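You operate a simulated robot arm through the tools that you are given. There is no shell and no other tool. Be economical: measure what you need, move in short steps, check, and stop when the job is done.

The job below is to be done with a simulated robot arm. You get a single attempt, and the scene is never put back.

## Task
Finish the filter change with the blue filter and start the pump.
Fine: lid shut before the filter valve opens; red filter pin down; the pump goes on last; the other filters stay.

It is judged by the outcome, as a careful person would: the job done as asked, and still so three seconds after it is handed in. It fails if anything else is knocked over, pushed out of place, dropped, spilled or broken. Lids that push on must go on centred and level and be pressed home; caps that screw on are set level and turned clockwise until they are tight.

## Robot
A 7-joint arm with a two-finger parallel gripper, fixed in place. Base frame: the origin is at the foot of the arm, x ahead of it, y to its left, z up. Readings come in cm, degrees, newtons and seconds.
With the tool pointing down near the work surface it reaches from about 36 to 78 cm from the base axis. Its first joint turns from -166.0 to 166.0 degrees. Payload 3.91 kg.
Tool frame: the origin (TCP) lies between the finger pads and is the grasp point; the fingertips stand 3 cm ahead of it; z points along the fingers, y is the line along which they close. The gripper opens to 11 cm. The fingers are 2 cm wide and 1 cm thick; the gripper's body (4.8 by 11.2 cm) begins 5.5 cm behind the TCP.
Orientation is that of the tool frame in the base frame, as a unit quaternion [x, y, z, w]. With the fingers straight down and closing along the base's y, the tool's x points along the base's -x, its y along +y and its z along -z.

## Interface
- The arm moves only by the tool nudge_tool. Its argument "deltas" is a list of rows, each a list of 7 numbers: the shift along the tool's x, y, z in cm, then the turn, a rotation vector about the tool's x, y, z in degrees, then the finger opening in cm, from 0 to 11. In form: [[tx, ty, tz, ax, ay, az, claw], ...]. A call has 1 to 10 rows; each row is the pose to reach, as a shift and turn from the pose commanded when the call began, along the tool's axes at that moment. A row lasts 0.2 s, in which the tool goes at most 5 cm and 8.6 degrees; a call with a longer step from one row to the next is refused whole, and so is a gripper value outside its range. Where a pose cannot be reached the arm comes as near as it can. A force on the tool above 40 N (or 10 N above the force at the start of the call, whichever is more), or a blocked arm, ends the call early, and 0.2 s more pass. The fingers move at their own pace (about 15.3 cm/s each) and stop on an object; they squeeze with about 26 N. The grip force told is the motor's: it shows also when the fingers shut on nothing. Time passes only in rows, and 0.2 s behind the last, so rows that repeat a pose let the fingers close. It gives the time, the measured TCP pose, the force on the tool (base axes), the opening and the grip force at its end, in the units of the frame above (readings bear some noise).
- Cameras (640 x 400 px; columns grow to the right, rows downward): "scene" is fixed at [5.06, 50.08, 167.14]; the picture's right is [-0.69, -0.73, 0.00], its down [-0.45, 0.43, -0.78] and it looks along [0.57, -0.54, -0.62] (base axes); focal length 359 px, centre (320, 200). "wrist" rides on the gripper at [-3.6, 0, -5.7] in the tool frame; the picture's right is [0.00, -1.00, 0.00], its down [0.97, 0.00, -0.24] and it looks along [0.24, 0.00, 0.97] (tool axes); focal length 218 px, centre (320, 200). There is no depth. A picture from a camera that has moved, and an enlarged one, comes with that camera's place and axes in the base frame and with its lens.
- grab_frame(camera): a new picture of that camera. No time passes.
- raise_lower(by): slides the trunk up (or, below 0, down) by that many cm; the arm rides with it, the base frame stays. It gives what a move gives, with no picture.
- enlarge(camera, box): a new picture of the part [left, top, right, bottom] of that camera's present view, enlarged. No time passes.
- close_job(): hands the job in; it is judged then, once.

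Work in short steps. Places have to be worked out from the pictures, the camera data and where the tool is seen: move nearer, look again, correct. Check each grasp and each placing, and mend what went wrong. You have 120 turns and 84 pictures in all, those below and enlarged ones among them. Open the gripper and draw the arm clear of the work before you hand the job in, unless the task says otherwise; then end with one line.

The tools are called after "Call:" as name(argument=value, ...) on one line, values as JSON. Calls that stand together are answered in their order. nudge_tool: Moves the arm, as the interface text tells. Its arguments: {"type":"object","properties":{"deltas":{"type":"array","items":{"type":"array","items":{"type":"number"}}}},"required":["deltas"]} The other tools are called the same way: raise_lower (by) slides the trunk up or down; grab_frame (camera) takes a picture; enlarge (camera, box) takes an enlarged picture of a part of a camera's view; close_job () hands the job in.

At the start:

```text
t: 0.0
eef_pos: [38.51, -1.67, 137.41]
orientation: [0.0, 1.0, 0.0, -0.001]
wrist_force: [-0.5, 0.4, 0.0]
grip_width: 10.99
finger_force: 0.1
trunk travel left (down, up): [-55.0, 6.0]
```

scene: 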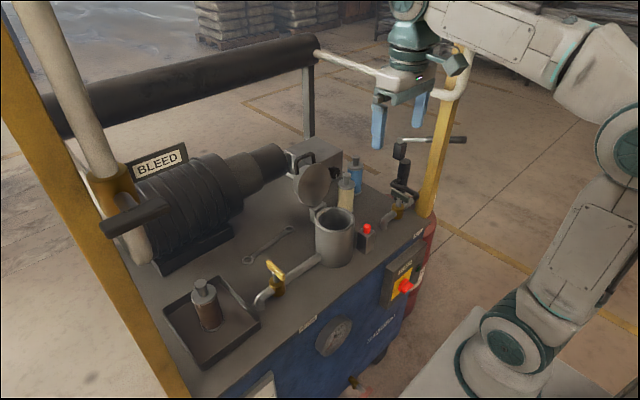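
wrist: 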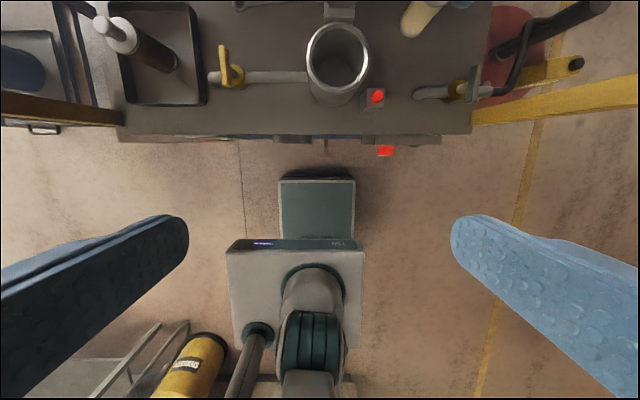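

The scene shows a filter housing with an open lid, spare filters, valves, a red pin by the housing and a pump switch on the front. I'll look closer at the parts first.

Call:
enlarge(camera="scene", box=[270, 130, 450, 243])

Call:
enlarge(camera="scene", box=[280, 220, 460, 333])

Call:
enlarge(camera="scene", box=[150, 230, 330, 343])

Call:
enlarge(camera="wrist", box=[100, 0, 500, 160])

```text
3.54 times, centred on (360, 186) of scene
camera zoom: at [5.06, 50.08, 167.14], right [-0.69, -0.73, 0.0], down [-0.45, 0.43, -0.78], along [0.57, -0.54, -0.62], focal length 1271 px, centre (178, 248)
```

zoom: 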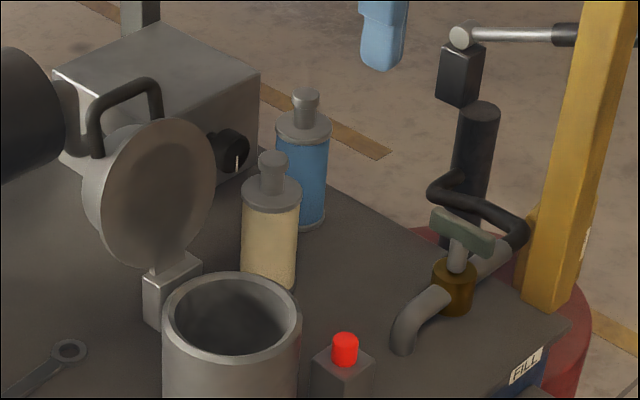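

```text
3.54 times, centred on (370, 276) of scene
camera zoom: at [5.06, 50.08, 167.14], right [-0.69, -0.73, 0.0], down [-0.45, 0.43, -0.78], along [0.57, -0.54, -0.62], focal length 1271 px, centre (143, -71)
```

zoom: 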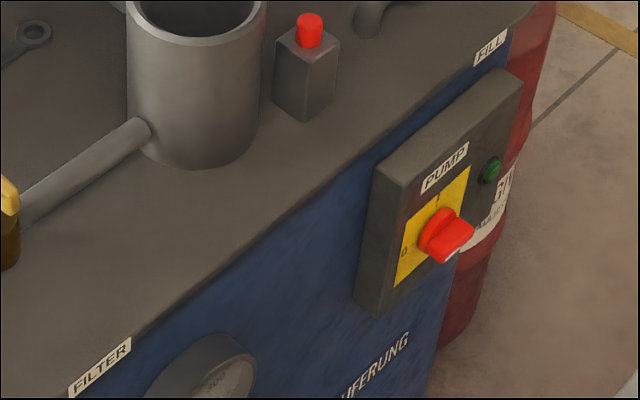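

```text
3.54 times, centred on (240, 286) of scene
camera zoom: at [5.06, 50.08, 167.14], right [-0.69, -0.73, 0.0], down [-0.45, 0.43, -0.78], along [0.57, -0.54, -0.62], focal length 1271 px, centre (603, -106)
```

zoom: 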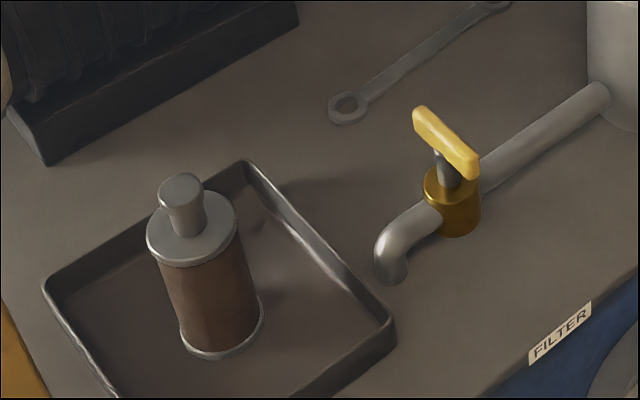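

```text
1.60 times, centred on (300, 80) of wrist
camera zoom: at [42.32, -1.86, 143.11], right [0.0, -1.0, 0.0], down [-0.97, 0.0, 0.24], along [-0.24, 0.0, -0.97], focal length 349 px, centre (352, 392)
```

zoom: 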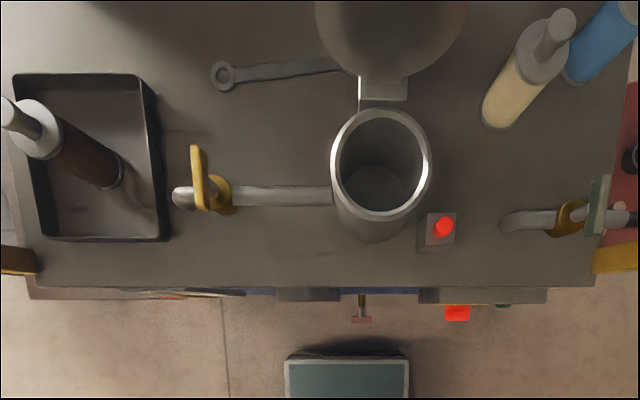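

The blue filter is near (73,-32) and the housing near (58,-5), with the rim at z≈98. I'll move above that area for a closer wrist view, keeping clear of the right-hand rail at y≈-40.

Call:
nudge_tool(deltas=[[-4, -2.5, 1, 0, 0, 0, 11], [-8, -5, 2, 0, 0, 0, 11], [-12, -7.5, 3, 0, 0, 0, 11], [-16, -10, 4, 0, 0, 0, 11], [-20, -13, 5, 0, 0, 0, 11], [-23.5, -16, 6, 0, 0, 0, 11], [-23.5, -18, 6, 0, 0, 0, 11]])

Call:
grab_frame(camera="wrist")

Call:
grab_frame(camera="scene")

```text
refused: row 5 steps farther than a row can; nothing moved
```

```text
77 pictures are left
camera wrist: at [42.32, -1.86, 143.11], right [0.0, -1.0, 0.0], down [-0.97, 0.0, 0.24], along [-0.24, 0.0, -0.97], focal length 218 px, centre (320, 200)
```

wrist: 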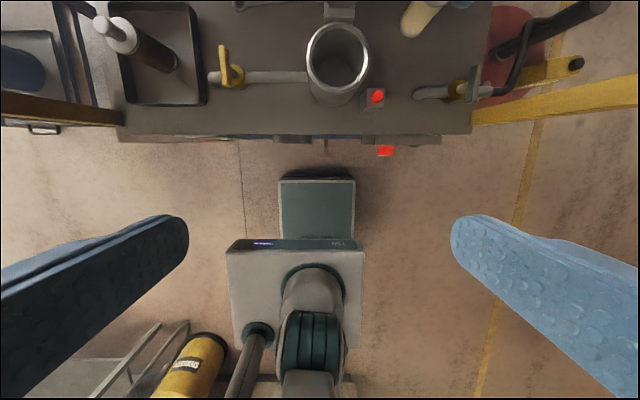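

```text
76 pictures are left
```

scene: 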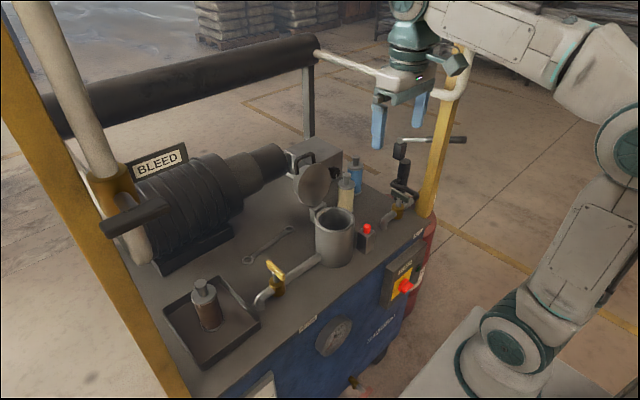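

One step in that call was too long, so nothing moved. I'll send it again with smaller steps.

Call:
nudge_tool(deltas=[[-4, -2, 1, 0, 0, 0, 11], [-8, -4, 2, 0, 0, 0, 11], [-12, -6.5, 3, 0, 0, 0, 11], [-16, -9, 4, 0, 0, 0, 11], [-19.5, -12, 5, 0, 0, 0, 11], [-22.5, -15, 6, 0, 0, 0, 11], [-23.5, -18, 6, 0, 0, 0, 11], [-23.5, -18, 6, 0, 0, 0, 11]])

Call:
grab_frame(camera="wrist")

Call:
grab_frame(camera="scene")

```text
t: 1.8
eef_pos: [62.12, -19.89, 131.52]
orientation: [0.001, 1.0, 0.0, 0.0]
wrist_force: [-0.7, 1.3, 0.2]
grip_width: 10.99
finger_force: 0.1
trunk travel left (down, up): [-55.0, 6.0]
```

```text
75 pictures are left
camera wrist: at [65.86, -19.87, 137.18], right [0.0, -1.0, 0.0], down [-0.97, 0.0, 0.24], along [-0.24, 0.0, -0.97], focal length 218 px, centre (320, 200)
```

wrist: 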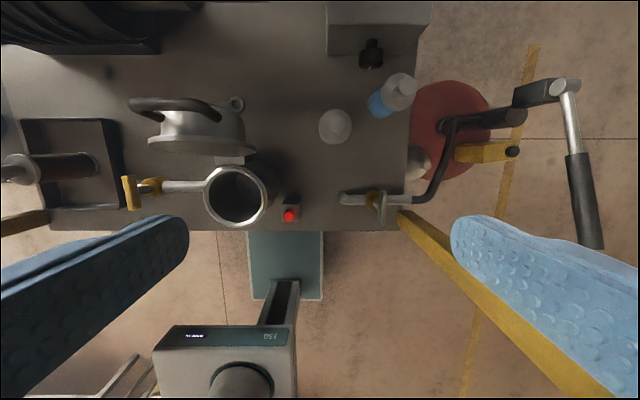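

```text
74 pictures are left
```

scene: 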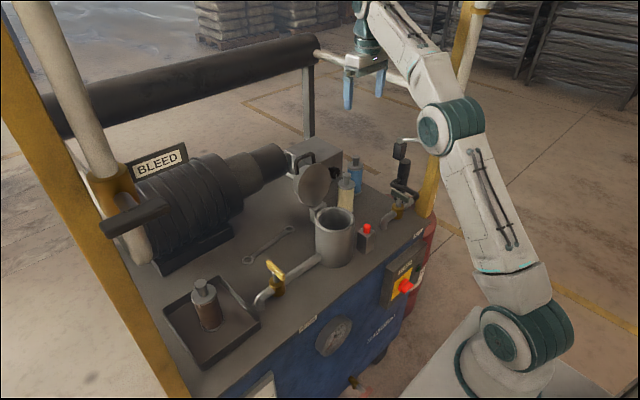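

From here the blue filter, cream filter, lid and valves are all visible. I'll zoom in to measure them.

Call:
enlarge(camera="wrist", box=[280, 40, 480, 165])

Call:
enlarge(camera="wrist", box=[120, 80, 320, 240])

```text
3.20 times, centred on (380, 102) of wrist
camera zoom: at [65.86, -19.87, 137.18], right [0.0, -1.0, 0.0], down [-0.97, 0.0, 0.24], along [-0.24, 0.0, -0.97], focal length 698 px, centre (128, 512)
```

zoom: 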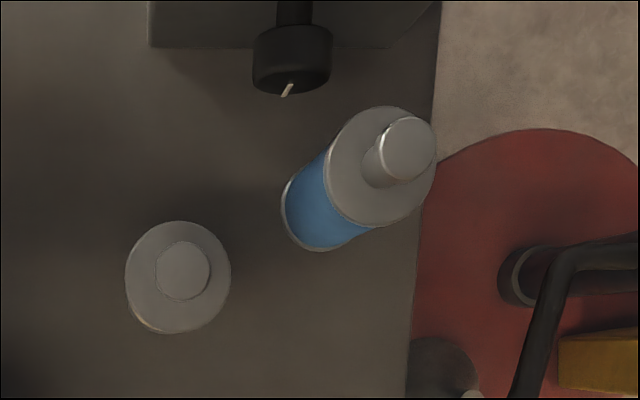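

```text
2.50 times, centred on (220, 160) of wrist
camera zoom: at [65.86, -19.87, 137.18], right [0.0, -1.0, 0.0], down [-0.97, 0.0, 0.24], along [-0.24, 0.0, -0.97], focal length 546 px, centre (570, 300)
```

zoom: 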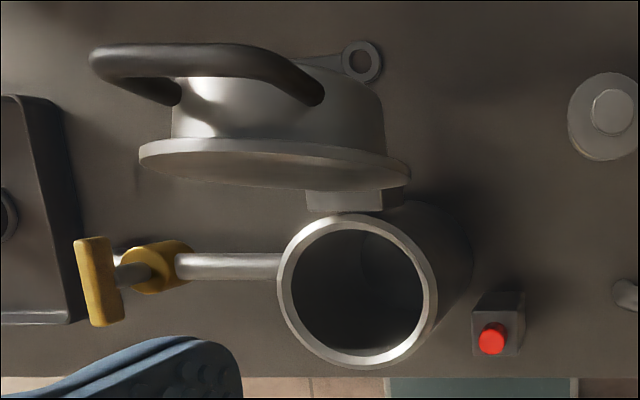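

Triangulation puts the blue knob at about (74.1,-32.6) with its top at z≈102, the cream one at (69,-22.5), and the housing rim centre at (57.4,-5.05,100.3). I'll yaw the tool about 40° and then tilt it about 20°, which reaches the blue knob and keeps the wrist off the rail.

Call:
nudge_tool(deltas=[[0, -1, 2, 0, 0, 8, 11], [-1, -2, 4, 0, 0, 16, 11], [-2, -3, 6, 0, 0, 24, 11], [-3, -4.5, 8.5, 0, 0, 32, 11], [-4, -6, 11, 0, 0, 40, 11]])

Call:
nudge_tool(deltas=[[0, 0, 0, 0, -7, 0, 8], [0, 0, 0, 0, -14, 0, 6], [0, 0, 0, 0, -20, 0, 6], [0, 0, 0, 0, -20, 0, 6]])

Call:
grab_frame(camera="wrist")

Call:
grab_frame(camera="scene")

```text
t: 3.0
eef_pos: [66.29, -25.9, 120.41]
orientation: [0.344, 0.939, 0.0, 0.0]
wrist_force: [0.2, 0.1, 0.3]
grip_width: 10.99
finger_force: 0.1
trunk travel left (down, up): [-55.0, 6.0]
```

```text
t: 4.0
eef_pos: [66.07, -25.93, 120.4]
orientation: [0.337, 0.925, -0.06, 0.164]
wrist_force: [-0.5, 0.3, -0.1]
grip_width: 5.98
finger_force: 0.0
trunk travel left (down, up): [-55.0, 6.0]
```

```text
71 pictures are left
camera wrist: at [67.28, -26.84, 126.98], right [-0.64, -0.77, 0.0], down [-0.76, 0.64, -0.11], along [0.08, -0.07, -0.99], focal length 218 px, centre (320, 200)
```

wrist: 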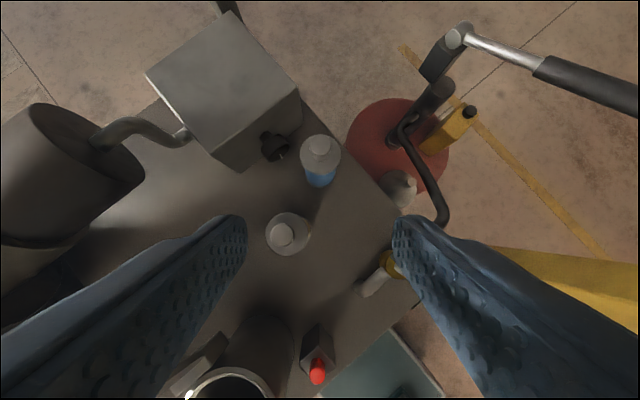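

```text
70 pictures are left
```

scene: 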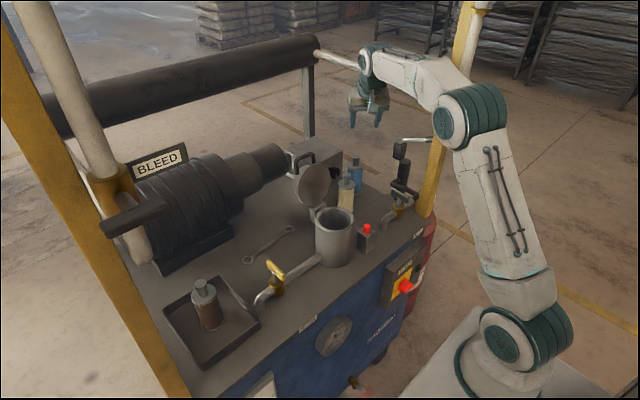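

The new view agrees with the blue knob at (74.1,-32.65). I'll move to about 7 cm above it.

Call:
nudge_tool(deltas=[[-2, 0, 3.5, 0, 0, 0, 6], [-4, 0, 7, 0, 0, 0, 6], [-5.5, 0, 10.5, 0, 0, 0, 6], [-5.91, 0.05, 14.29, 0, 0, 0, 6], [-5.91, 0.05, 14.29, 0, 0, 0, 6]])

Call:
grab_frame(camera="wrist")

Call:
enlarge(camera="scene", box=[290, 40, 450, 200])

```text
t: 5.2
eef_pos: [74.09, -32.52, 108.95]
orientation: [0.337, 0.925, -0.06, 0.163]
wrist_force: [-1.2, -0.5, 0.1]
grip_width: 5.99
finger_force: 0.1
trunk travel left (down, up): [-55.0, 6.0]
```

```text
69 pictures are left
camera wrist: at [75.26, -33.5, 115.62], right [-0.64, -0.77, 0.0], down [-0.76, 0.64, -0.11], along [0.08, -0.07, -0.99], focal length 218 px, centre (320, 200)
```

wrist: 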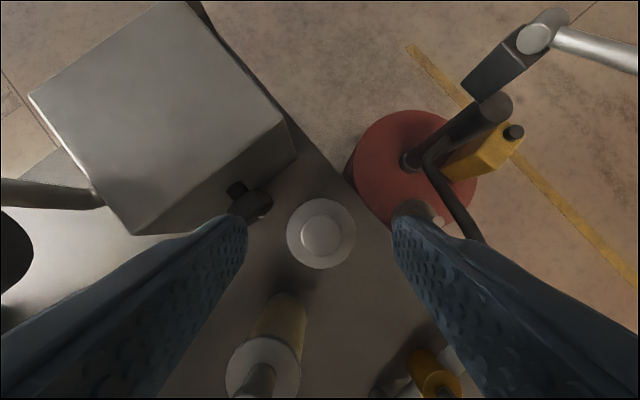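

```text
2.50 times, centred on (370, 120) of scene
camera zoom: at [5.06, 50.08, 167.14], right [-0.69, -0.73, 0.0], down [-0.45, 0.43, -0.78], along [0.57, -0.54, -0.62], focal length 898 px, centre (195, 400)
```

zoom: 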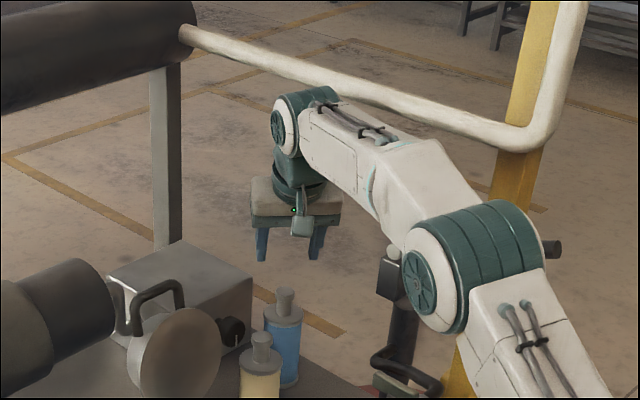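

The reach is fine and the knob is centred between the fingers. I'll descend vertically until the pads surround the knob.

Call:
nudge_tool(deltas=[[0.4, 0, 2.1, 0, 0, 0, 6], [1.1, 0, 4.3, 0, 0, 0, 6], [1.92, 0, 6.49, 0, 0, 0, 6], [1.92, 0, 6.49, 0, 0, 0, 6]])

Call:
grab_frame(camera="wrist")

Call:
enlarge(camera="scene", box=[310, 110, 400, 200])

```text
t: 6.2
eef_pos: [74.34, -32.83, 102.3]
orientation: [0.337, 0.925, -0.059, 0.163]
wrist_force: [-0.1, 0.5, 0.2]
grip_width: 6.02
finger_force: 0.1
trunk travel left (down, up): [-55.0, 6.0]
```

```text
67 pictures are left
camera wrist: at [75.56, -33.67, 108.88], right [-0.64, -0.77, 0.0], down [-0.76, 0.64, -0.11], along [0.08, -0.07, -0.99], focal length 218 px, centre (320, 200)
```

wrist: 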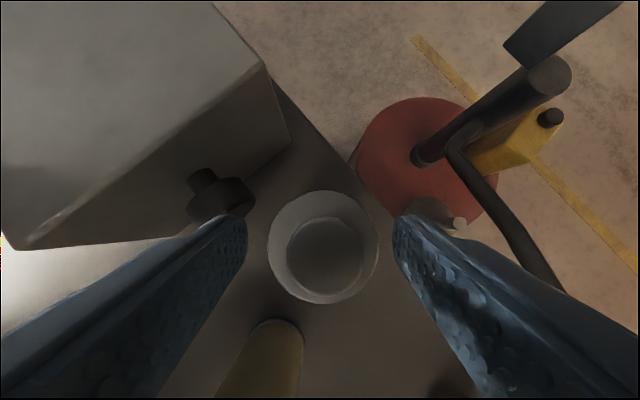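

```text
4.44 times, centred on (355, 155) of scene
camera zoom: at [5.06, 50.08, 167.14], right [-0.69, -0.73, 0.0], down [-0.45, 0.43, -0.78], along [0.57, -0.54, -0.62], focal length 1596 px, centre (164, 400)
```

zoom: 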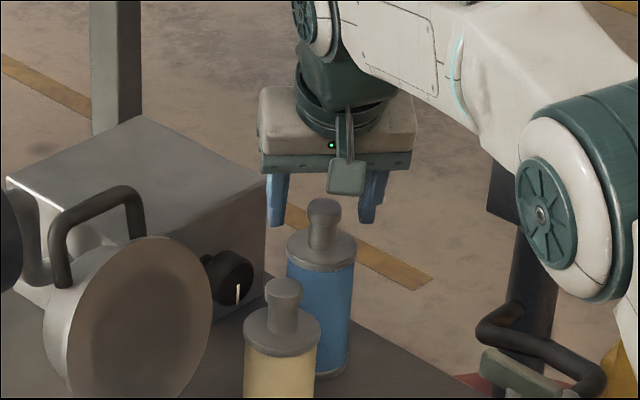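

The fingertips are about 2.7 cm above the cap and the knob is about 5 cm tall. I'll lower 1.5 cm with a small correction and then close.

Call:
nudge_tool(deltas=[[0.14, -0.15, 1.55, 0, 0, 0, 6], [0.14, -0.15, 1.55, 0, 0, 0, 6], [0.14, -0.15, 1.55, 0, 0, 0, 3.5], [0.14, -0.15, 1.55, 0, 0, 0, 1.5], [0.14, -0.15, 1.55, 0, 0, 0, 1], [0.14, -0.15, 1.55, 0, 0, 0, 1]])

Call:
grab_frame(camera="wrist")

```text
t: 7.6
eef_pos: [74.66, -33.16, 100.72]
orientation: [0.336, 0.926, -0.059, 0.163]
wrist_force: [0.6, -0.7, -0.2]
grip_width: 2.7
finger_force: 25.9
trunk travel left (down, up): [-55.0, 6.0]
```

```text
65 pictures are left
camera wrist: at [75.83, -34.11, 107.36], right [-0.64, -0.77, 0.0], down [-0.76, 0.64, -0.11], along [0.08, -0.07, -0.99], focal length 218 px, centre (320, 200)
```

wrist: 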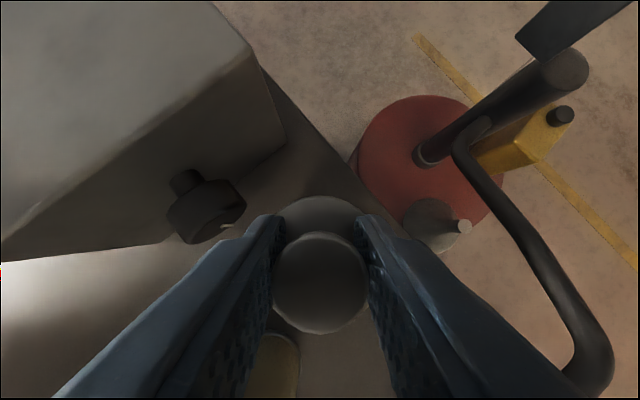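

The grip is good at 2.7 cm. I'll lift straight up.

Call:
nudge_tool(deltas=[[-0.34, 0, -0.94, 0, 0, 0, 1], [-1.37, 0, -3.76, 0, 0, 0, 1], [-2.74, 0, -7.52, 0, 0, 0, 1], [-4.1, 0, -11.28, 0, 0, 0, 1], [-5.47, 0, -15.0, 0, 0, 0, 1], [-6.5, 0, -17.9, 0, 0, 0, 1], [-6.84, 0, -18.8, 0, 0, 0, 1], [-6.84, 0, -18.8, 0, 0, 0, 1]])

Call:
grab_frame(camera="scene")

```text
t: 9.2
eef_pos: [72.97, -32.05, 118.42]
orientation: [0.339, 0.926, -0.057, 0.153]
wrist_force: [-2.7, 2.4, -6.6]
grip_width: 2.74
finger_force: 26.6
out of reach, approached as far as the arm can: row 5, 6, 7
trunk travel left (down, up): [-55.0, 6.0]
stopped in row 7: the force on the tool passed its limit (the readings are from after the stop); the commanded pose is now the measured one
```

```text
64 pictures are left
```

scene: 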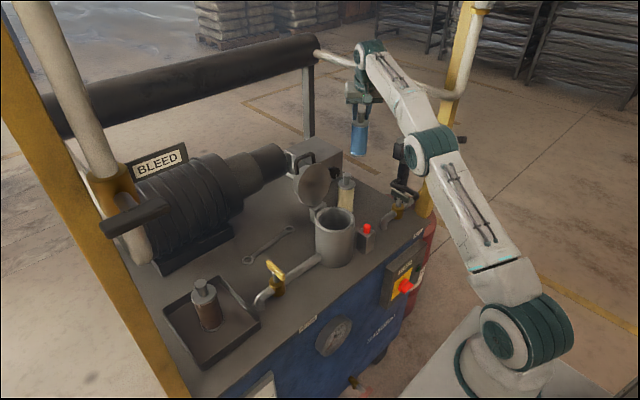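

The arm reached the edge of its reach there, but the filter is held. I'll draw back toward the base, away from the rail.

Call:
nudge_tool(deltas=[[1.3, -0.38, -0.44, 0, 0, 0, 1], [5, -1.5, -1.7, 0, 0, 0, 1], [9, -2.65, -3.1, 0, 0, 0, 1], [12, -3.5, -4.1, 0, 0, 0, 1], [13, -3.8, -4.44, 0, 0, 0, 1], [13, -3.8, -4.44, 0, 0, 0, 1]])

Call:
grab_frame(camera="wrist")

Call:
grab_frame(camera="scene")

```text
t: 10.6
eef_pos: [59.93, -26.27, 118.54]
orientation: [0.339, 0.926, -0.056, 0.154]
wrist_force: [-0.7, -0.5, -2.2]
grip_width: 2.7
finger_force: 26.0
trunk travel left (down, up): [-55.0, 6.0]
```

```text
63 pictures are left
camera wrist: at [61.25, -27.33, 125.09], right [-0.65, -0.76, 0.0], down [-0.76, 0.64, -0.09], along [0.07, -0.06, -1.0], focal length 218 px, centre (320, 200)
```

wrist: 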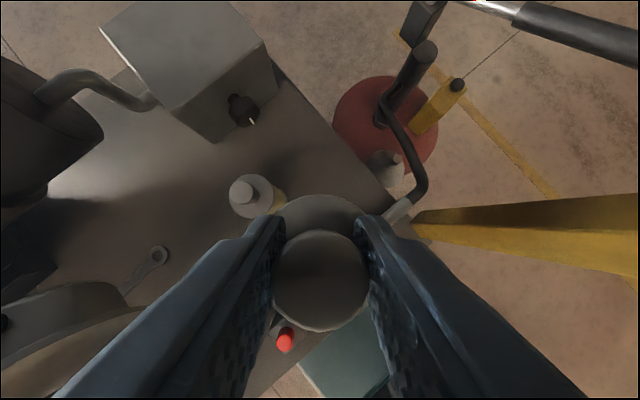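

```text
62 pictures are left
```

scene: 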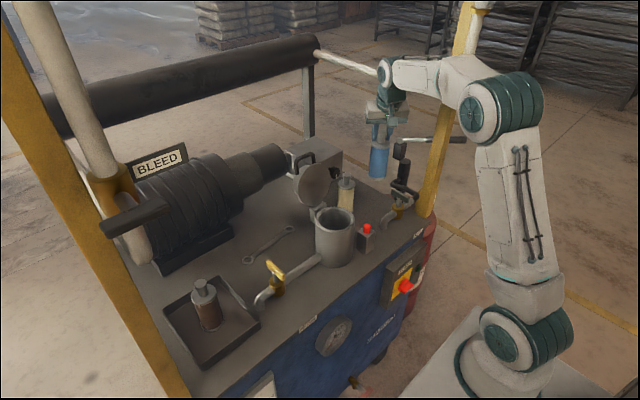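

The filter is held. I'll yaw back about the vertical so the fingers close along y, shifting slightly toward the housing, and then check that the filter hangs level and look into the housing.

Call:
nudge_tool(deltas=[[0, 0, 0, -2.6, 0, -7.55, 1], [0, 0, 0, -5.15, 0, -15.1, 1], [0, 0, 0, -7.7, 0, -22.65, 1], [0, 0, 0, -10.3, 0, -30.2, 1], [0, 0, 0, -12.9, 0, -37.8, 1], [0, 0, 0, -12.9, 0, -37.8, 1]])

Call:
grab_frame(camera="wrist")

Call:
enlarge(camera="scene", box=[280, 90, 440, 270])

```text
t: 12.0
eef_pos: [60.14, -26.21, 118.43]
orientation: [0.002, 0.987, 0.0, 0.163]
wrist_force: [0.2, 0.1, -2.0]
grip_width: 2.75
finger_force: 26.4
trunk travel left (down, up): [-55.0, 6.0]
```

```text
61 pictures are left
camera wrist: at [61.73, -26.25, 125.08], right [0.0, -1.0, 0.0], down [-1.0, 0.0, -0.09], along [0.09, 0.0, -1.0], focal length 218 px, centre (320, 200)
```

wrist: 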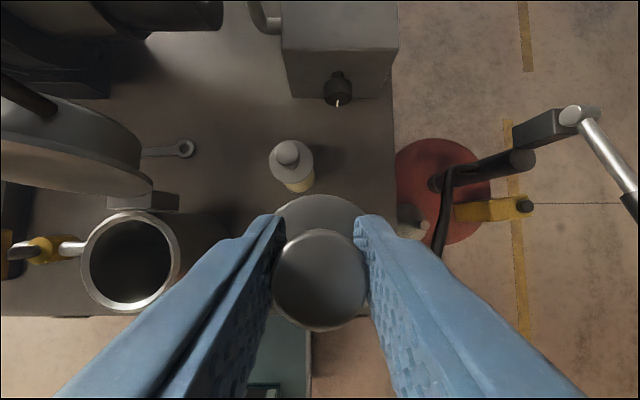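

```text
2.22 times, centred on (360, 180) of scene
camera zoom: at [5.06, 50.08, 167.14], right [-0.69, -0.73, 0.0], down [-0.45, 0.43, -0.78], along [0.57, -0.54, -0.62], focal length 798 px, centre (231, 244)
```

zoom: 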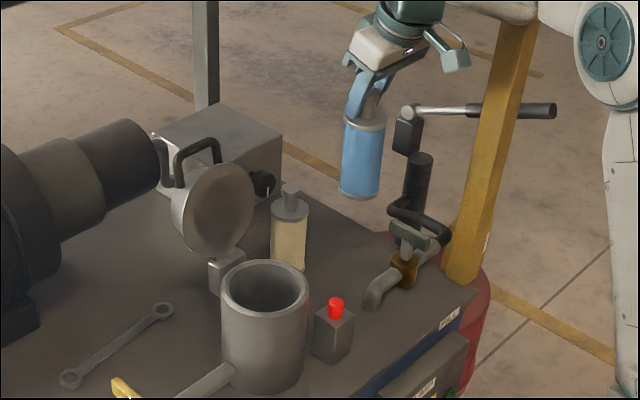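

The housing rim is confirmed at (57.3,-5.1). I'll check the housing interior for a seat.

Call:
enlarge(camera="wrist", box=[70, 200, 190, 320])

Call:
enlarge(camera="scene", box=[280, 160, 380, 260])

```text
3.33 times, centred on (130, 260) of wrist
camera zoom: at [61.73, -26.25, 125.08], right [0.0, -1.0, 0.0], down [-1.0, 0.0, -0.09], along [0.09, 0.0, -1.0], focal length 728 px, centre (953, 0)
```

zoom: 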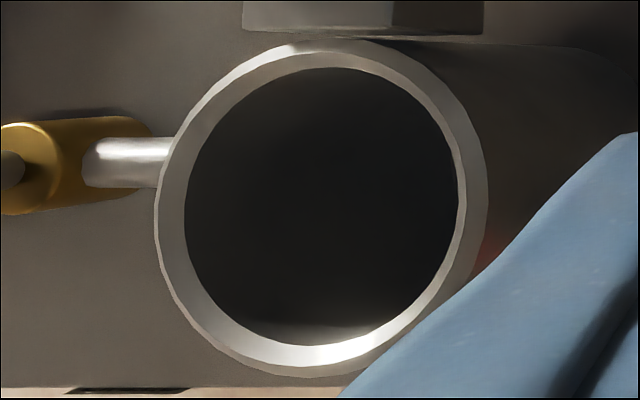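

```text
4.00 times, centred on (330, 210) of scene
camera zoom: at [5.06, 50.08, 167.14], right [-0.69, -0.73, 0.0], down [-0.45, 0.43, -0.78], along [0.57, -0.54, -0.62], focal length 1436 px, centre (280, 160)
```

zoom: 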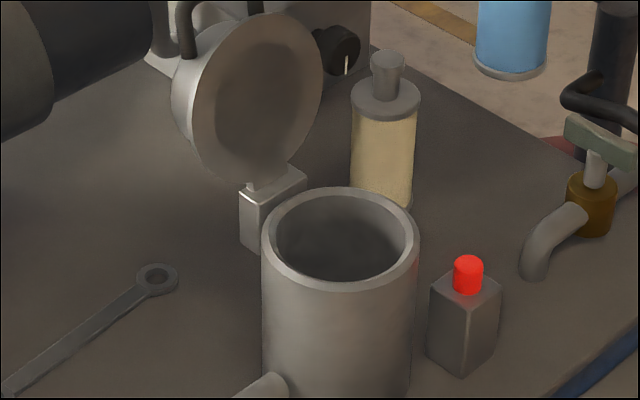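

There's no seat visible, so the filter just stands centred in the bore (≈9 cm wide, filter ≈6 cm). I'll move over the housing at height and level the filter by 2° of tilt.

Call:
nudge_tool(deltas=[[0.3, 2, -0.5, 0, -1, 0, 1], [0.9, 6, -1, 0, -2, 0, 1], [1.3, 10.5, -1.5, 0, -2, 0, 1], [1.8, 15, -1.87, 0, -2, 0, 1], [2.2, 19, -1.87, 0, -2, 0, 1], [2.38, 21.1, -1.87, 0, -2, 0, 1], [2.38, 21.1, -1.87, 0, -2, 0, 1]])

Call:
enlarge(camera="scene", box=[240, 90, 420, 270])

Call:
grab_frame(camera="wrist")

```text
t: 13.6
eef_pos: [57.21, -5.08, 119.61]
orientation: [0.002, 0.984, 0.0, 0.181]
wrist_force: [-0.2, 0.1, -1.9]
grip_width: 2.73
finger_force: 25.7
trunk travel left (down, up): [-55.0, 6.0]
```

```text
2.22 times, centred on (330, 180) of scene
camera zoom: at [5.06, 50.08, 167.14], right [-0.69, -0.73, 0.0], down [-0.45, 0.43, -0.78], along [0.57, -0.54, -0.62], focal length 798 px, centre (298, 244)
```

zoom: 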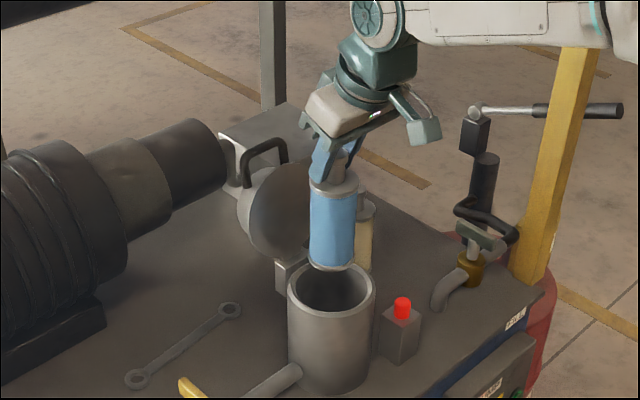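

```text
56 pictures are left
camera wrist: at [58.64, -5.15, 126.25], right [-0.01, -1.0, 0.0], down [-0.99, 0.01, -0.12], along [0.12, 0.0, -0.99], focal length 218 px, centre (320, 200)
```

wrist: 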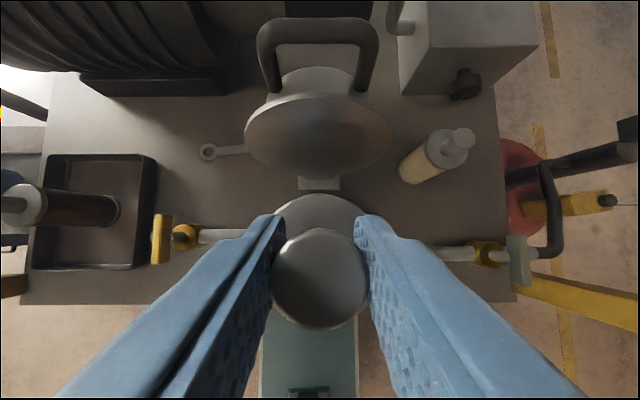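

The filter hangs vertical and centred over the bore. I'll lower 15 cm straight in, just short of the floor.

Call:
nudge_tool(deltas=[[0.71, 0, 1.87, 0, 0, 0, 1], [1.78, 0, 4.67, 0, 0, 0, 1], [2.86, 0, 7.47, 0, 0, 0, 1], [3.93, 0, 10.27, 0, 0, 0, 1], [4.64, 0, 12.14, 0, 0, 0, 1], [5.36, 0, 14.0, 0, 0, 0, 1], [5.36, 0, 14.0, 0, 0, 0, 1]])

Call:
enlarge(camera="scene", box=[240, 90, 420, 270])

Call:
grab_frame(camera="wrist")

```text
t: 15.2
eef_pos: [57.19, -5.0, 104.48]
orientation: [0.002, 0.983, 0.001, 0.181]
wrist_force: [0.4, 0.2, -2.5]
grip_width: 2.74
finger_force: 26.7
trunk travel left (down, up): [-55.0, 6.0]
```

```text
2.22 times, centred on (330, 180) of scene
camera zoom: at [5.06, 50.08, 167.14], right [-0.69, -0.73, 0.0], down [-0.45, 0.43, -0.78], along [0.57, -0.54, -0.62], focal length 798 px, centre (298, 244)
```

zoom: 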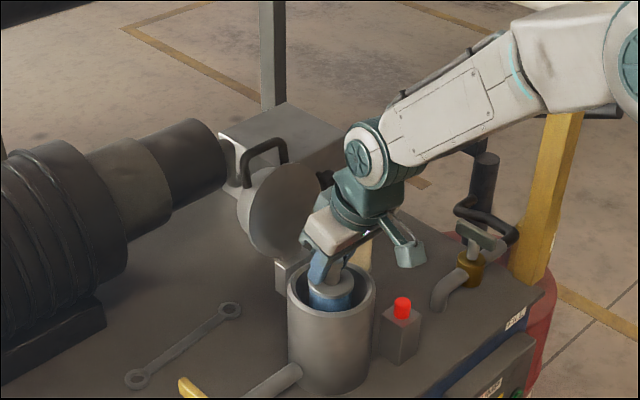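

```text
54 pictures are left
camera wrist: at [58.64, -5.14, 111.1], right [-0.01, -1.0, 0.0], down [-0.99, 0.0, -0.12], along [0.12, 0.0, -0.99], focal length 218 px, centre (320, 200)
```

wrist: 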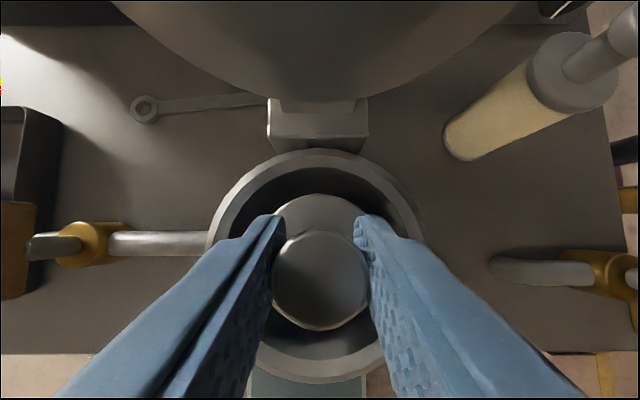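

It's centred in the bore. I'll keep lowering in small steps and watch the force for contact with the floor.

Call:
nudge_tool(deltas=[[0.18, 0, 0.47, 0, 0, 0, 1], [0.36, 0, 0.93, 0, 0, 0, 1], [0.54, 0, 1.4, 0, 0, 0, 1], [0.71, 0, 1.87, 0, 0, 0, 1]])

Call:
nudge_tool(deltas=[[0.09, 0, 0.23, 0, 0, 0, 1], [0.18, 0, 0.47, 0, 0, 0, 1]])

```text
t: 16.2
eef_pos: [57.18, -5.08, 102.58]
orientation: [0.003, 0.984, 0.0, 0.181]
wrist_force: [-0.7, 0.3, -2.3]
grip_width: 2.74
finger_force: 26.2
trunk travel left (down, up): [-55.0, 6.0]
```

```text
t: 16.8
eef_pos: [57.21, -5.07, 102.12]
orientation: [0.002, 0.984, 0.0, 0.18]
wrist_force: [-0.2, -0.3, -3.2]
grip_width: 2.77
finger_force: 26.0
trunk travel left (down, up): [-55.0, 6.0]
```

No contact yet, so I'll continue lowering.

Call:
nudge_tool(deltas=[[0.09, 0, 0.23, 0, 0, 0, 1], [0.18, 0, 0.47, 0, 0, 0, 1]])

Call:
nudge_tool(deltas=[[0.07, 0, 0.19, 0, 0, 0, 1], [0.14, 0, 0.37, 0, 0, 0, 1]])

```text
t: 17.4
eef_pos: [57.27, -5.09, 102.0]
orientation: [0.002, 0.983, -0.001, 0.186]
wrist_force: [1.4, 1.0, 24.8]
grip_width: 2.75
finger_force: 25.9
trunk travel left (down, up): [-55.0, 6.0]
```

```text
t: 17.9
eef_pos: [57.59, -5.12, 101.94]
orientation: [0.002, 0.982, -0.002, 0.189]
wrist_force: [-1.2, 1.1, 12.8]
grip_width: 2.77
finger_force: 26.3
trunk travel left (down, up): [-55.0, 6.0]
stopped in row 2: the force on the tool passed its limit (the readings are from after the stop); the commanded pose is now the measured one
```

The filter touched the floor at TCP z≈102. I'll release slightly, keeping the opening small inside the bore, and rise straight up along the tool direction.

Call:
nudge_tool(deltas=[[-0.05, 0, -0.1, 0, 0, 0, 4], [-0.05, 0, -0.1, 0, 0, 0, 4.5], [-0.05, 0, -0.1, 0, 0, 0, 4.5]])

Call:
grab_frame(camera="wrist")

```text
t: 18.7
eef_pos: [57.47, -5.16, 101.95]
orientation: [0.003, 0.982, -0.002, 0.187]
wrist_force: [1.5, -2.3, 12.9]
grip_width: 4.46
finger_force: 0.0
trunk travel left (down, up): [-55.0, 6.0]
```

```text
53 pictures are left
camera wrist: at [58.89, -5.24, 108.58], right [-0.01, -1.0, 0.0], down [-0.99, 0.01, -0.13], along [0.13, 0.0, -0.99], focal length 218 px, centre (320, 200)
```

wrist: 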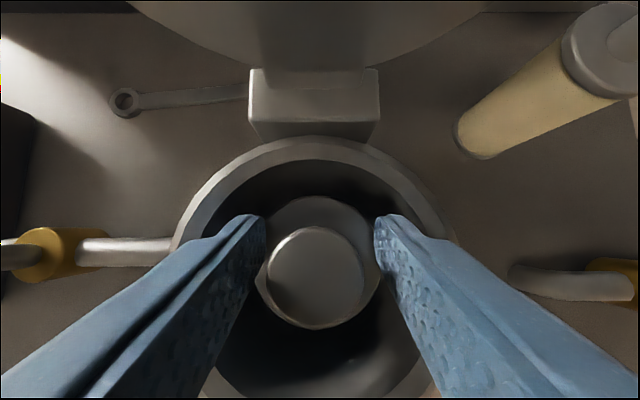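

A small residual contact force remains. I'll lift the open fingers straight up and clear.

Call:
nudge_tool(deltas=[[-0.36, 0, -0.93, 0, 0, 0, 4.5], [-1.07, 0, -2.8, 0, 0, 0, 4.5], [-2.14, 0, -5.6, 0, 0, 0, 4.5], [-3.57, 0, -9.34, 0, 0, 0, 6], [-5, 0, -13.1, 0, 0, 0, 6], [-5, 0, -13.1, 0, 0, 0, 6]])

Call:
grab_frame(camera="wrist")

Call:
enlarge(camera="scene", box=[260, 130, 400, 270])

```text
t: 20.1
eef_pos: [57.45, -5.04, 116.0]
orientation: [0.002, 0.982, 0.0, 0.187]
wrist_force: [0.1, 0.1, -0.1]
grip_width: 5.99
finger_force: 0.0
trunk travel left (down, up): [-55.0, 6.0]
```

```text
52 pictures are left
camera wrist: at [58.91, -5.12, 122.61], right [-0.01, -1.0, 0.0], down [-0.99, 0.01, -0.13], along [0.13, 0.0, -0.99], focal length 218 px, centre (320, 200)
```

wrist: 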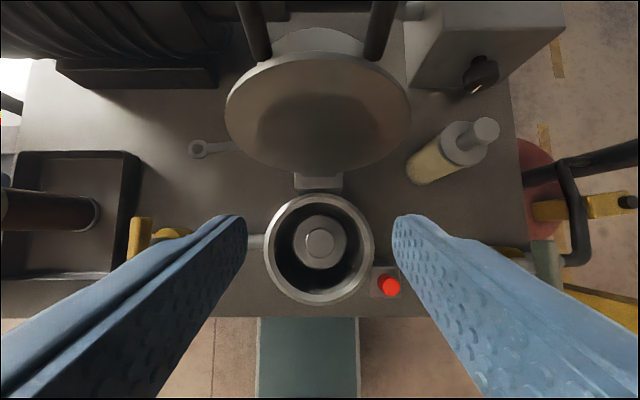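

```text
2.86 times, centred on (330, 200) of scene
camera zoom: at [5.06, 50.08, 167.14], right [-0.69, -0.73, 0.0], down [-0.45, 0.43, -0.78], along [0.57, -0.54, -0.62], focal length 1026 px, centre (291, 200)
```

zoom: 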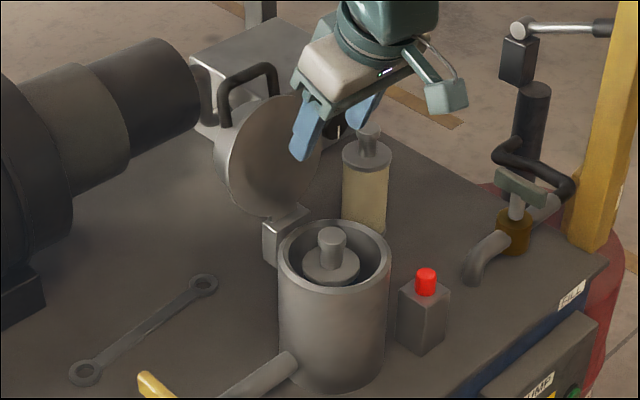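

The filter stands centred in the housing. Next is the lid, so I'll look closely at its handle and hinge.

Call:
enlarge(camera="scene", box=[275, 140, 355, 240])

Call:
enlarge(camera="wrist", box=[200, 0, 440, 200])

```text
4.00 times, centred on (315, 190) of scene
camera zoom: at [5.06, 50.08, 167.14], right [-0.69, -0.73, 0.0], down [-0.45, 0.43, -0.78], along [0.57, -0.54, -0.62], focal length 1436 px, centre (340, 240)
```

zoom: 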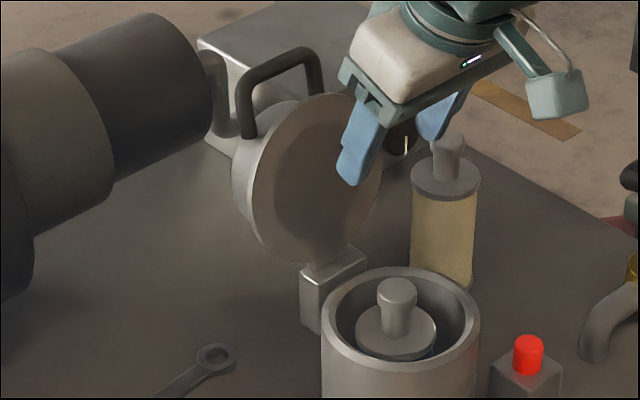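

```text
2.00 times, centred on (320, 100) of wrist
camera zoom: at [58.91, -5.12, 122.61], right [-0.01, -1.0, 0.0], down [-0.99, 0.01, -0.13], along [0.13, 0.0, -0.99], focal length 436 px, centre (320, 400)
```

zoom: 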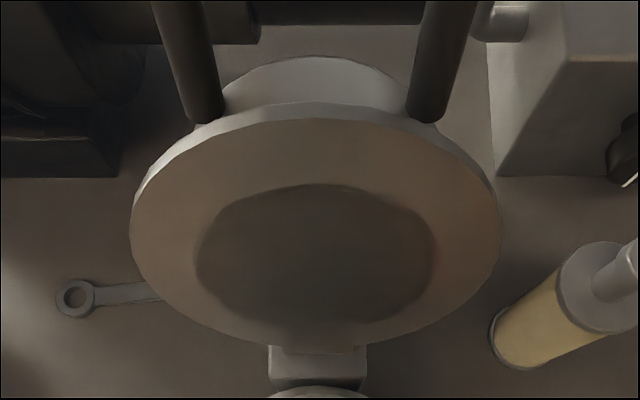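

The handle bar sits at about (69.5,-5,115.3), sticking out radially from a lid that leans back about 24°, and the hinge is near (63.8,-5,100.5). I'll rise, straighten the tool and yaw 90° so the fingers close along x for gripping the bar.

Call:
nudge_tool(deltas=[[-1, 0, -2.5, 0, 7, 0, 6], [-2, 0, -5, 0, 14, 0, 6], [-2.94, 0, -7.44, 0, 21.5, 0, 6]])

Call:
nudge_tool(deltas=[[0, 0, 0, 0, 0, 8.5, 6], [0, 0, 0, 0, 0, 17, 6], [0, 0, 0, 0, 0, 25.5, 6], [0, 0, 0, 0, 0, 34, 6], [0, 0, 0, 0, 0, 42.5, 6], [0, 0, 0, 0, 0, 51, 6], [0, 0, 0, 0, 0, 59.5, 6], [0, 0, 0, 0, 0, 68, 6], [0, 0, 0, 0, 0, 76.5, 6], [0, 0, 0, 0, 0, 85, 6]])

Call:
grab_frame(camera="wrist")

Call:
grab_frame(camera="scene")

```text
t: 20.9
eef_pos: [57.73, -5.16, 123.91]
orientation: [0.003, 1.0, -0.001, 0.0]
wrist_force: [-0.2, -0.4, -0.5]
grip_width: 6.01
finger_force: 0.1
trunk travel left (down, up): [-55.0, 6.0]
```

```text
t: 23.1
eef_pos: [57.45, -5.08, 123.83]
orientation: [0.678, 0.735, -0.001, 0.0]
wrist_force: [-0.5, -0.1, 0.8]
grip_width: 6.0
finger_force: 0.0
trunk travel left (down, up): [-55.0, 6.0]
```

```text
48 pictures are left
camera wrist: at [57.8, -8.71, 129.56], right [-1.0, -0.08, 0.0], down [-0.08, 0.97, 0.24], along [-0.02, 0.24, -0.97], focal length 218 px, centre (320, 200)
```

wrist: 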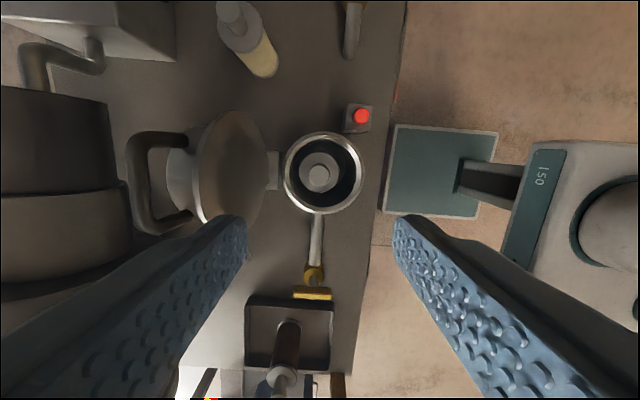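

```text
47 pictures are left
```

scene: 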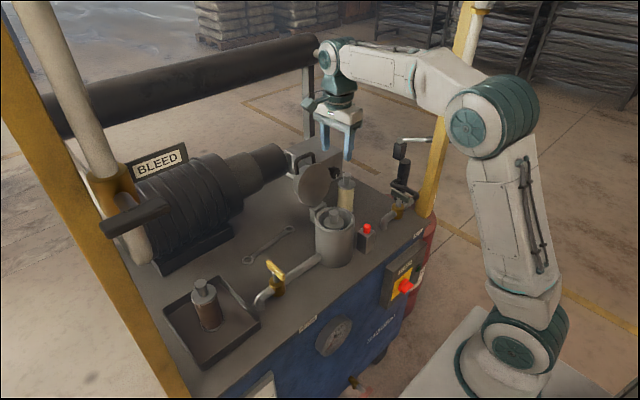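

The bar is confirmed near (69.5,-5.4,115.5). I'll move directly above it and finish the yaw.

Call:
nudge_tool(deltas=[[-0.4, 4, 0, 0, 0, 4.6, 5], [-0.8, 8, 0, 0, 0, 4.6, 5], [-1.16, 12, 0.5, 0, 0, 4.6, 5], [-1.16, 12, 1.8, 0, 0, 4.6, 5], [-1.16, 12, 1.8, 0, 0, 4.6, 5]])

Call:
grab_frame(camera="wrist")

Call:
enlarge(camera="scene", box=[240, 90, 400, 250])

```text
t: 24.3
eef_pos: [69.62, -5.25, 122.0]
orientation: [0.707, 0.708, -0.001, 0.001]
wrist_force: [1.0, 0.3, 0.4]
grip_width: 5.0
finger_force: 0.1
trunk travel left (down, up): [-55.0, 6.0]
```

```text
46 pictures are left
camera wrist: at [69.63, -8.96, 127.75], right [-1.0, 0.0, 0.0], down [0.0, 0.97, 0.24], along [0.0, 0.24, -0.97], focal length 218 px, centre (320, 200)
```

wrist: 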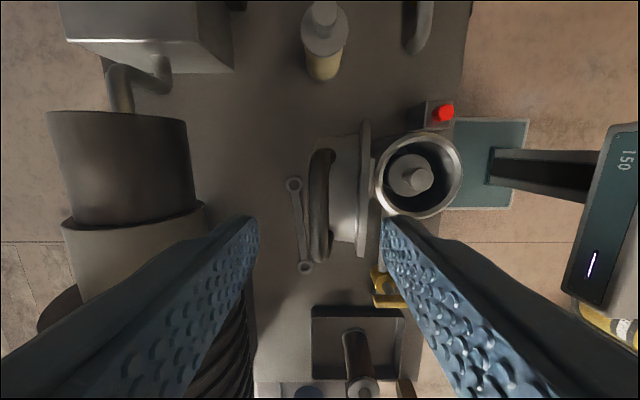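

```text
2.50 times, centred on (320, 170) of scene
camera zoom: at [5.06, 50.08, 167.14], right [-0.69, -0.73, 0.0], down [-0.45, 0.43, -0.78], along [0.57, -0.54, -0.62], focal length 898 px, centre (320, 275)
```

zoom: 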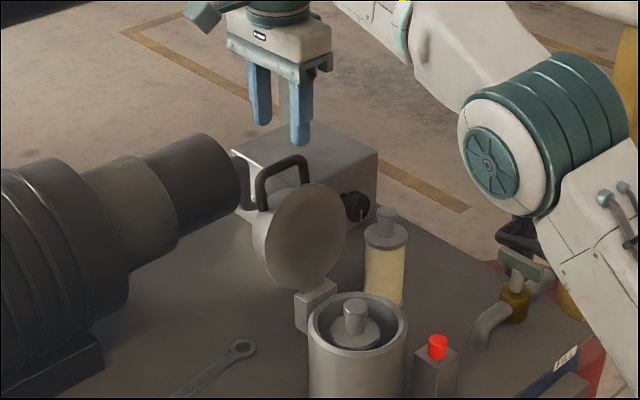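

The bar lies directly below the tool. I'll lower to z≈116 with the fingers straddling the bar, then close on it.

Call:
nudge_tool(deltas=[[0, 0, 2, 0, 0, 0, 4.2], [-0.1, 0, 4, 0, 0, 0, 4.2], [-0.2, 0, 6, 0, 0, 0, 4.2], [-0.2, 0, 6, 0, 0, 0, 4.2]])

Call:
grab_frame(camera="wrist")

Call:
enlarge(camera="scene", box=[260, 110, 360, 210])

```text
t: 25.3
eef_pos: [69.57, -5.58, 116.13]
orientation: [0.707, 0.707, 0.0, 0.001]
wrist_force: [-0.3, 0.0, -0.1]
grip_width: 4.22
finger_force: 0.0
trunk travel left (down, up): [-55.0, 6.0]
```

```text
44 pictures are left
camera wrist: at [69.69, -9.21, 121.77], right [-1.0, 0.0, 0.0], down [0.0, 0.97, 0.24], along [0.0, 0.24, -0.97], focal length 218 px, centre (320, 200)
```

wrist: 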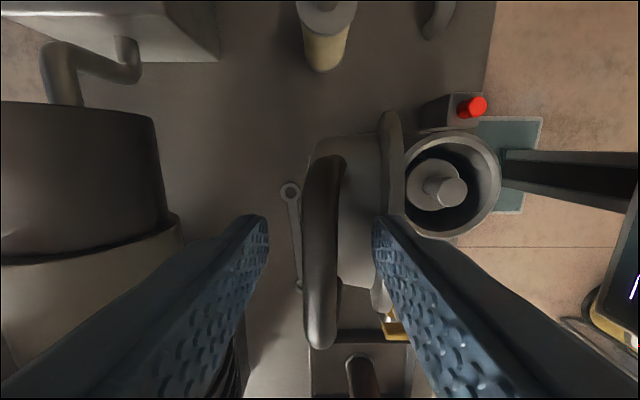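

```text
4.00 times, centred on (310, 160) of scene
camera zoom: at [5.06, 50.08, 167.14], right [-0.69, -0.73, 0.0], down [-0.45, 0.43, -0.78], along [0.57, -0.54, -0.62], focal length 1436 px, centre (360, 360)
```

zoom: 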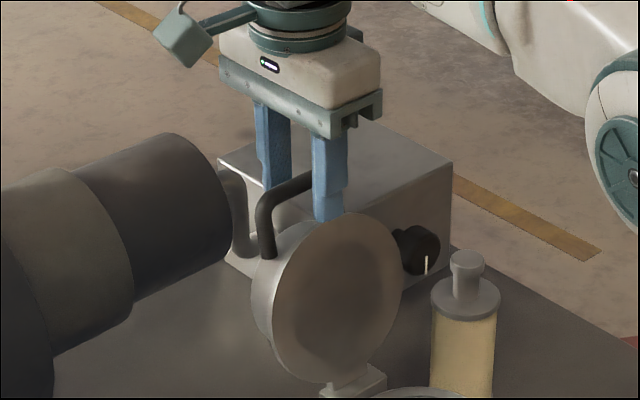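

The bar lies between the fingers at z≈114.9. I'll lower 0.5 cm and close.

Call:
nudge_tool(deltas=[[0, 0, 0.5, 0, 0, 0, 4.0], [0, 0, 0.5, 0, 0, 0, 2], [0, 0, 0.5, 0, 0, 0, 0.5], [0, 0, 0.5, 0, 0, 0, 0.5], [0, 0, 0.5, 0, 0, 0, 0.5]])

```text
t: 26.5
eef_pos: [69.61, -5.58, 115.63]
orientation: [0.706, 0.708, 0.0, 0.0]
wrist_force: [0.9, -1.1, 1.2]
grip_width: 1.17
finger_force: 45.5
trunk travel left (down, up): [-55.0, 6.0]
```

The bar is gripped at 1.17 cm. I'll swing the lid along its estimated arc (hinge ≈(64.5,100.5), radius ≈15.3), 15° first.

Call:
nudge_tool(deltas=[[0, -0.45, -0.17, 0, 0, 0, 0.5], [0, -0.95, -0.33, 0, 0, 0, 0.5], [0, -1.92, -0.57, 0, 0, 0, 0.5], [0, -2.9, -0.74, 0, 0, 0, 0.5], [0, -3.9, -0.85, 0, 0, 0, 0.5]])

Call:
grab_frame(camera="wrist")

```text
t: 27.7
eef_pos: [65.49, -5.61, 116.63]
orientation: [0.707, 0.708, 0.0, 0.001]
wrist_force: [-0.5, -1.5, 5.7]
grip_width: 1.15
finger_force: 45.3
trunk travel left (down, up): [-55.0, 6.0]
```

```text
42 pictures are left
camera wrist: at [65.62, -9.2, 122.23], right [-1.0, 0.0, 0.0], down [0.0, 0.97, 0.24], along [0.0, 0.24, -0.97], focal length 218 px, centre (320, 200)
```

wrist: 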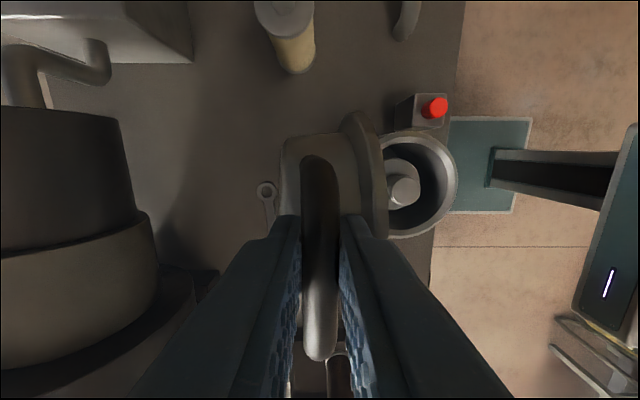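

The lid is following with low force. I'll continue the arc to about 45° of rotation.

Call:
nudge_tool(deltas=[[0, -1.0, -0.05, 0, 0, 0, 0.5], [0, -2, -0.03, 0, 0, 0, 0.5], [0, -3, 0.06, 0, 0, 0, 0.5], [0, -4, 0.2, 0, 0, 0, 0.5], [0, -4.97, 0.42, 0, 0, 0, 0.5], [0, -5.93, 0.7, 0, 0, 0, 0.5], [0, -6.87, 1.04, 0, 0, 0, 0.5], [0, -7.8, 1.45, 0, 0, 0, 0.5]])

Call:
grab_frame(camera="wrist")

Call:
enlarge(camera="scene", box=[250, 110, 410, 270])

```text
t: 29.5
eef_pos: [57.84, -5.6, 115.07]
orientation: [0.706, 0.708, -0.002, -0.001]
wrist_force: [0.0, -4.2, -0.5]
grip_width: 1.17
finger_force: 45.1
trunk travel left (down, up): [-55.0, 6.0]
```

```text
41 pictures are left
camera wrist: at [57.89, -9.19, 120.71], right [-1.0, 0.0, 0.0], down [0.0, 0.97, 0.24], along [0.0, 0.24, -0.97], focal length 218 px, centre (320, 200)
```

wrist: 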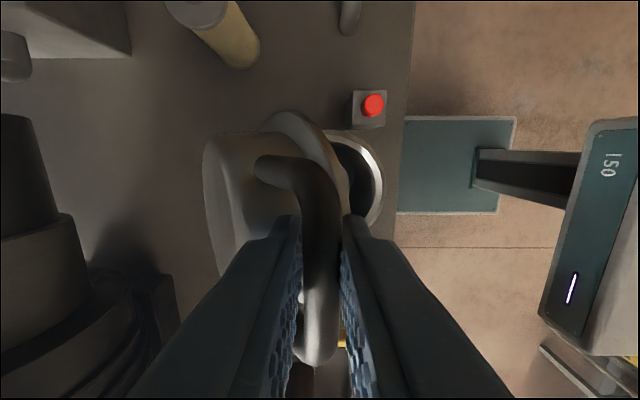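

```text
2.50 times, centred on (330, 190) of scene
camera zoom: at [5.06, 50.08, 167.14], right [-0.69, -0.73, 0.0], down [-0.45, 0.43, -0.78], along [0.57, -0.54, -0.62], focal length 898 px, centre (295, 225)
```

zoom: 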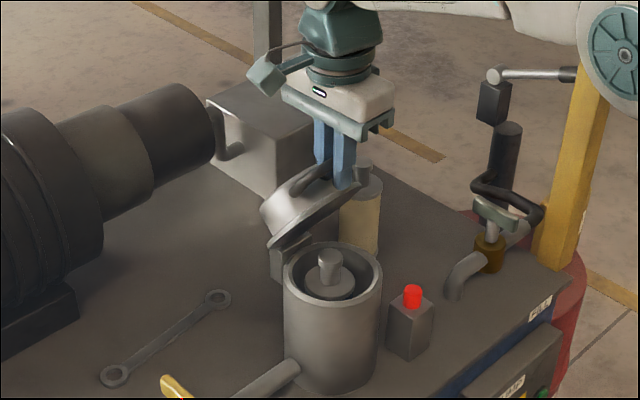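

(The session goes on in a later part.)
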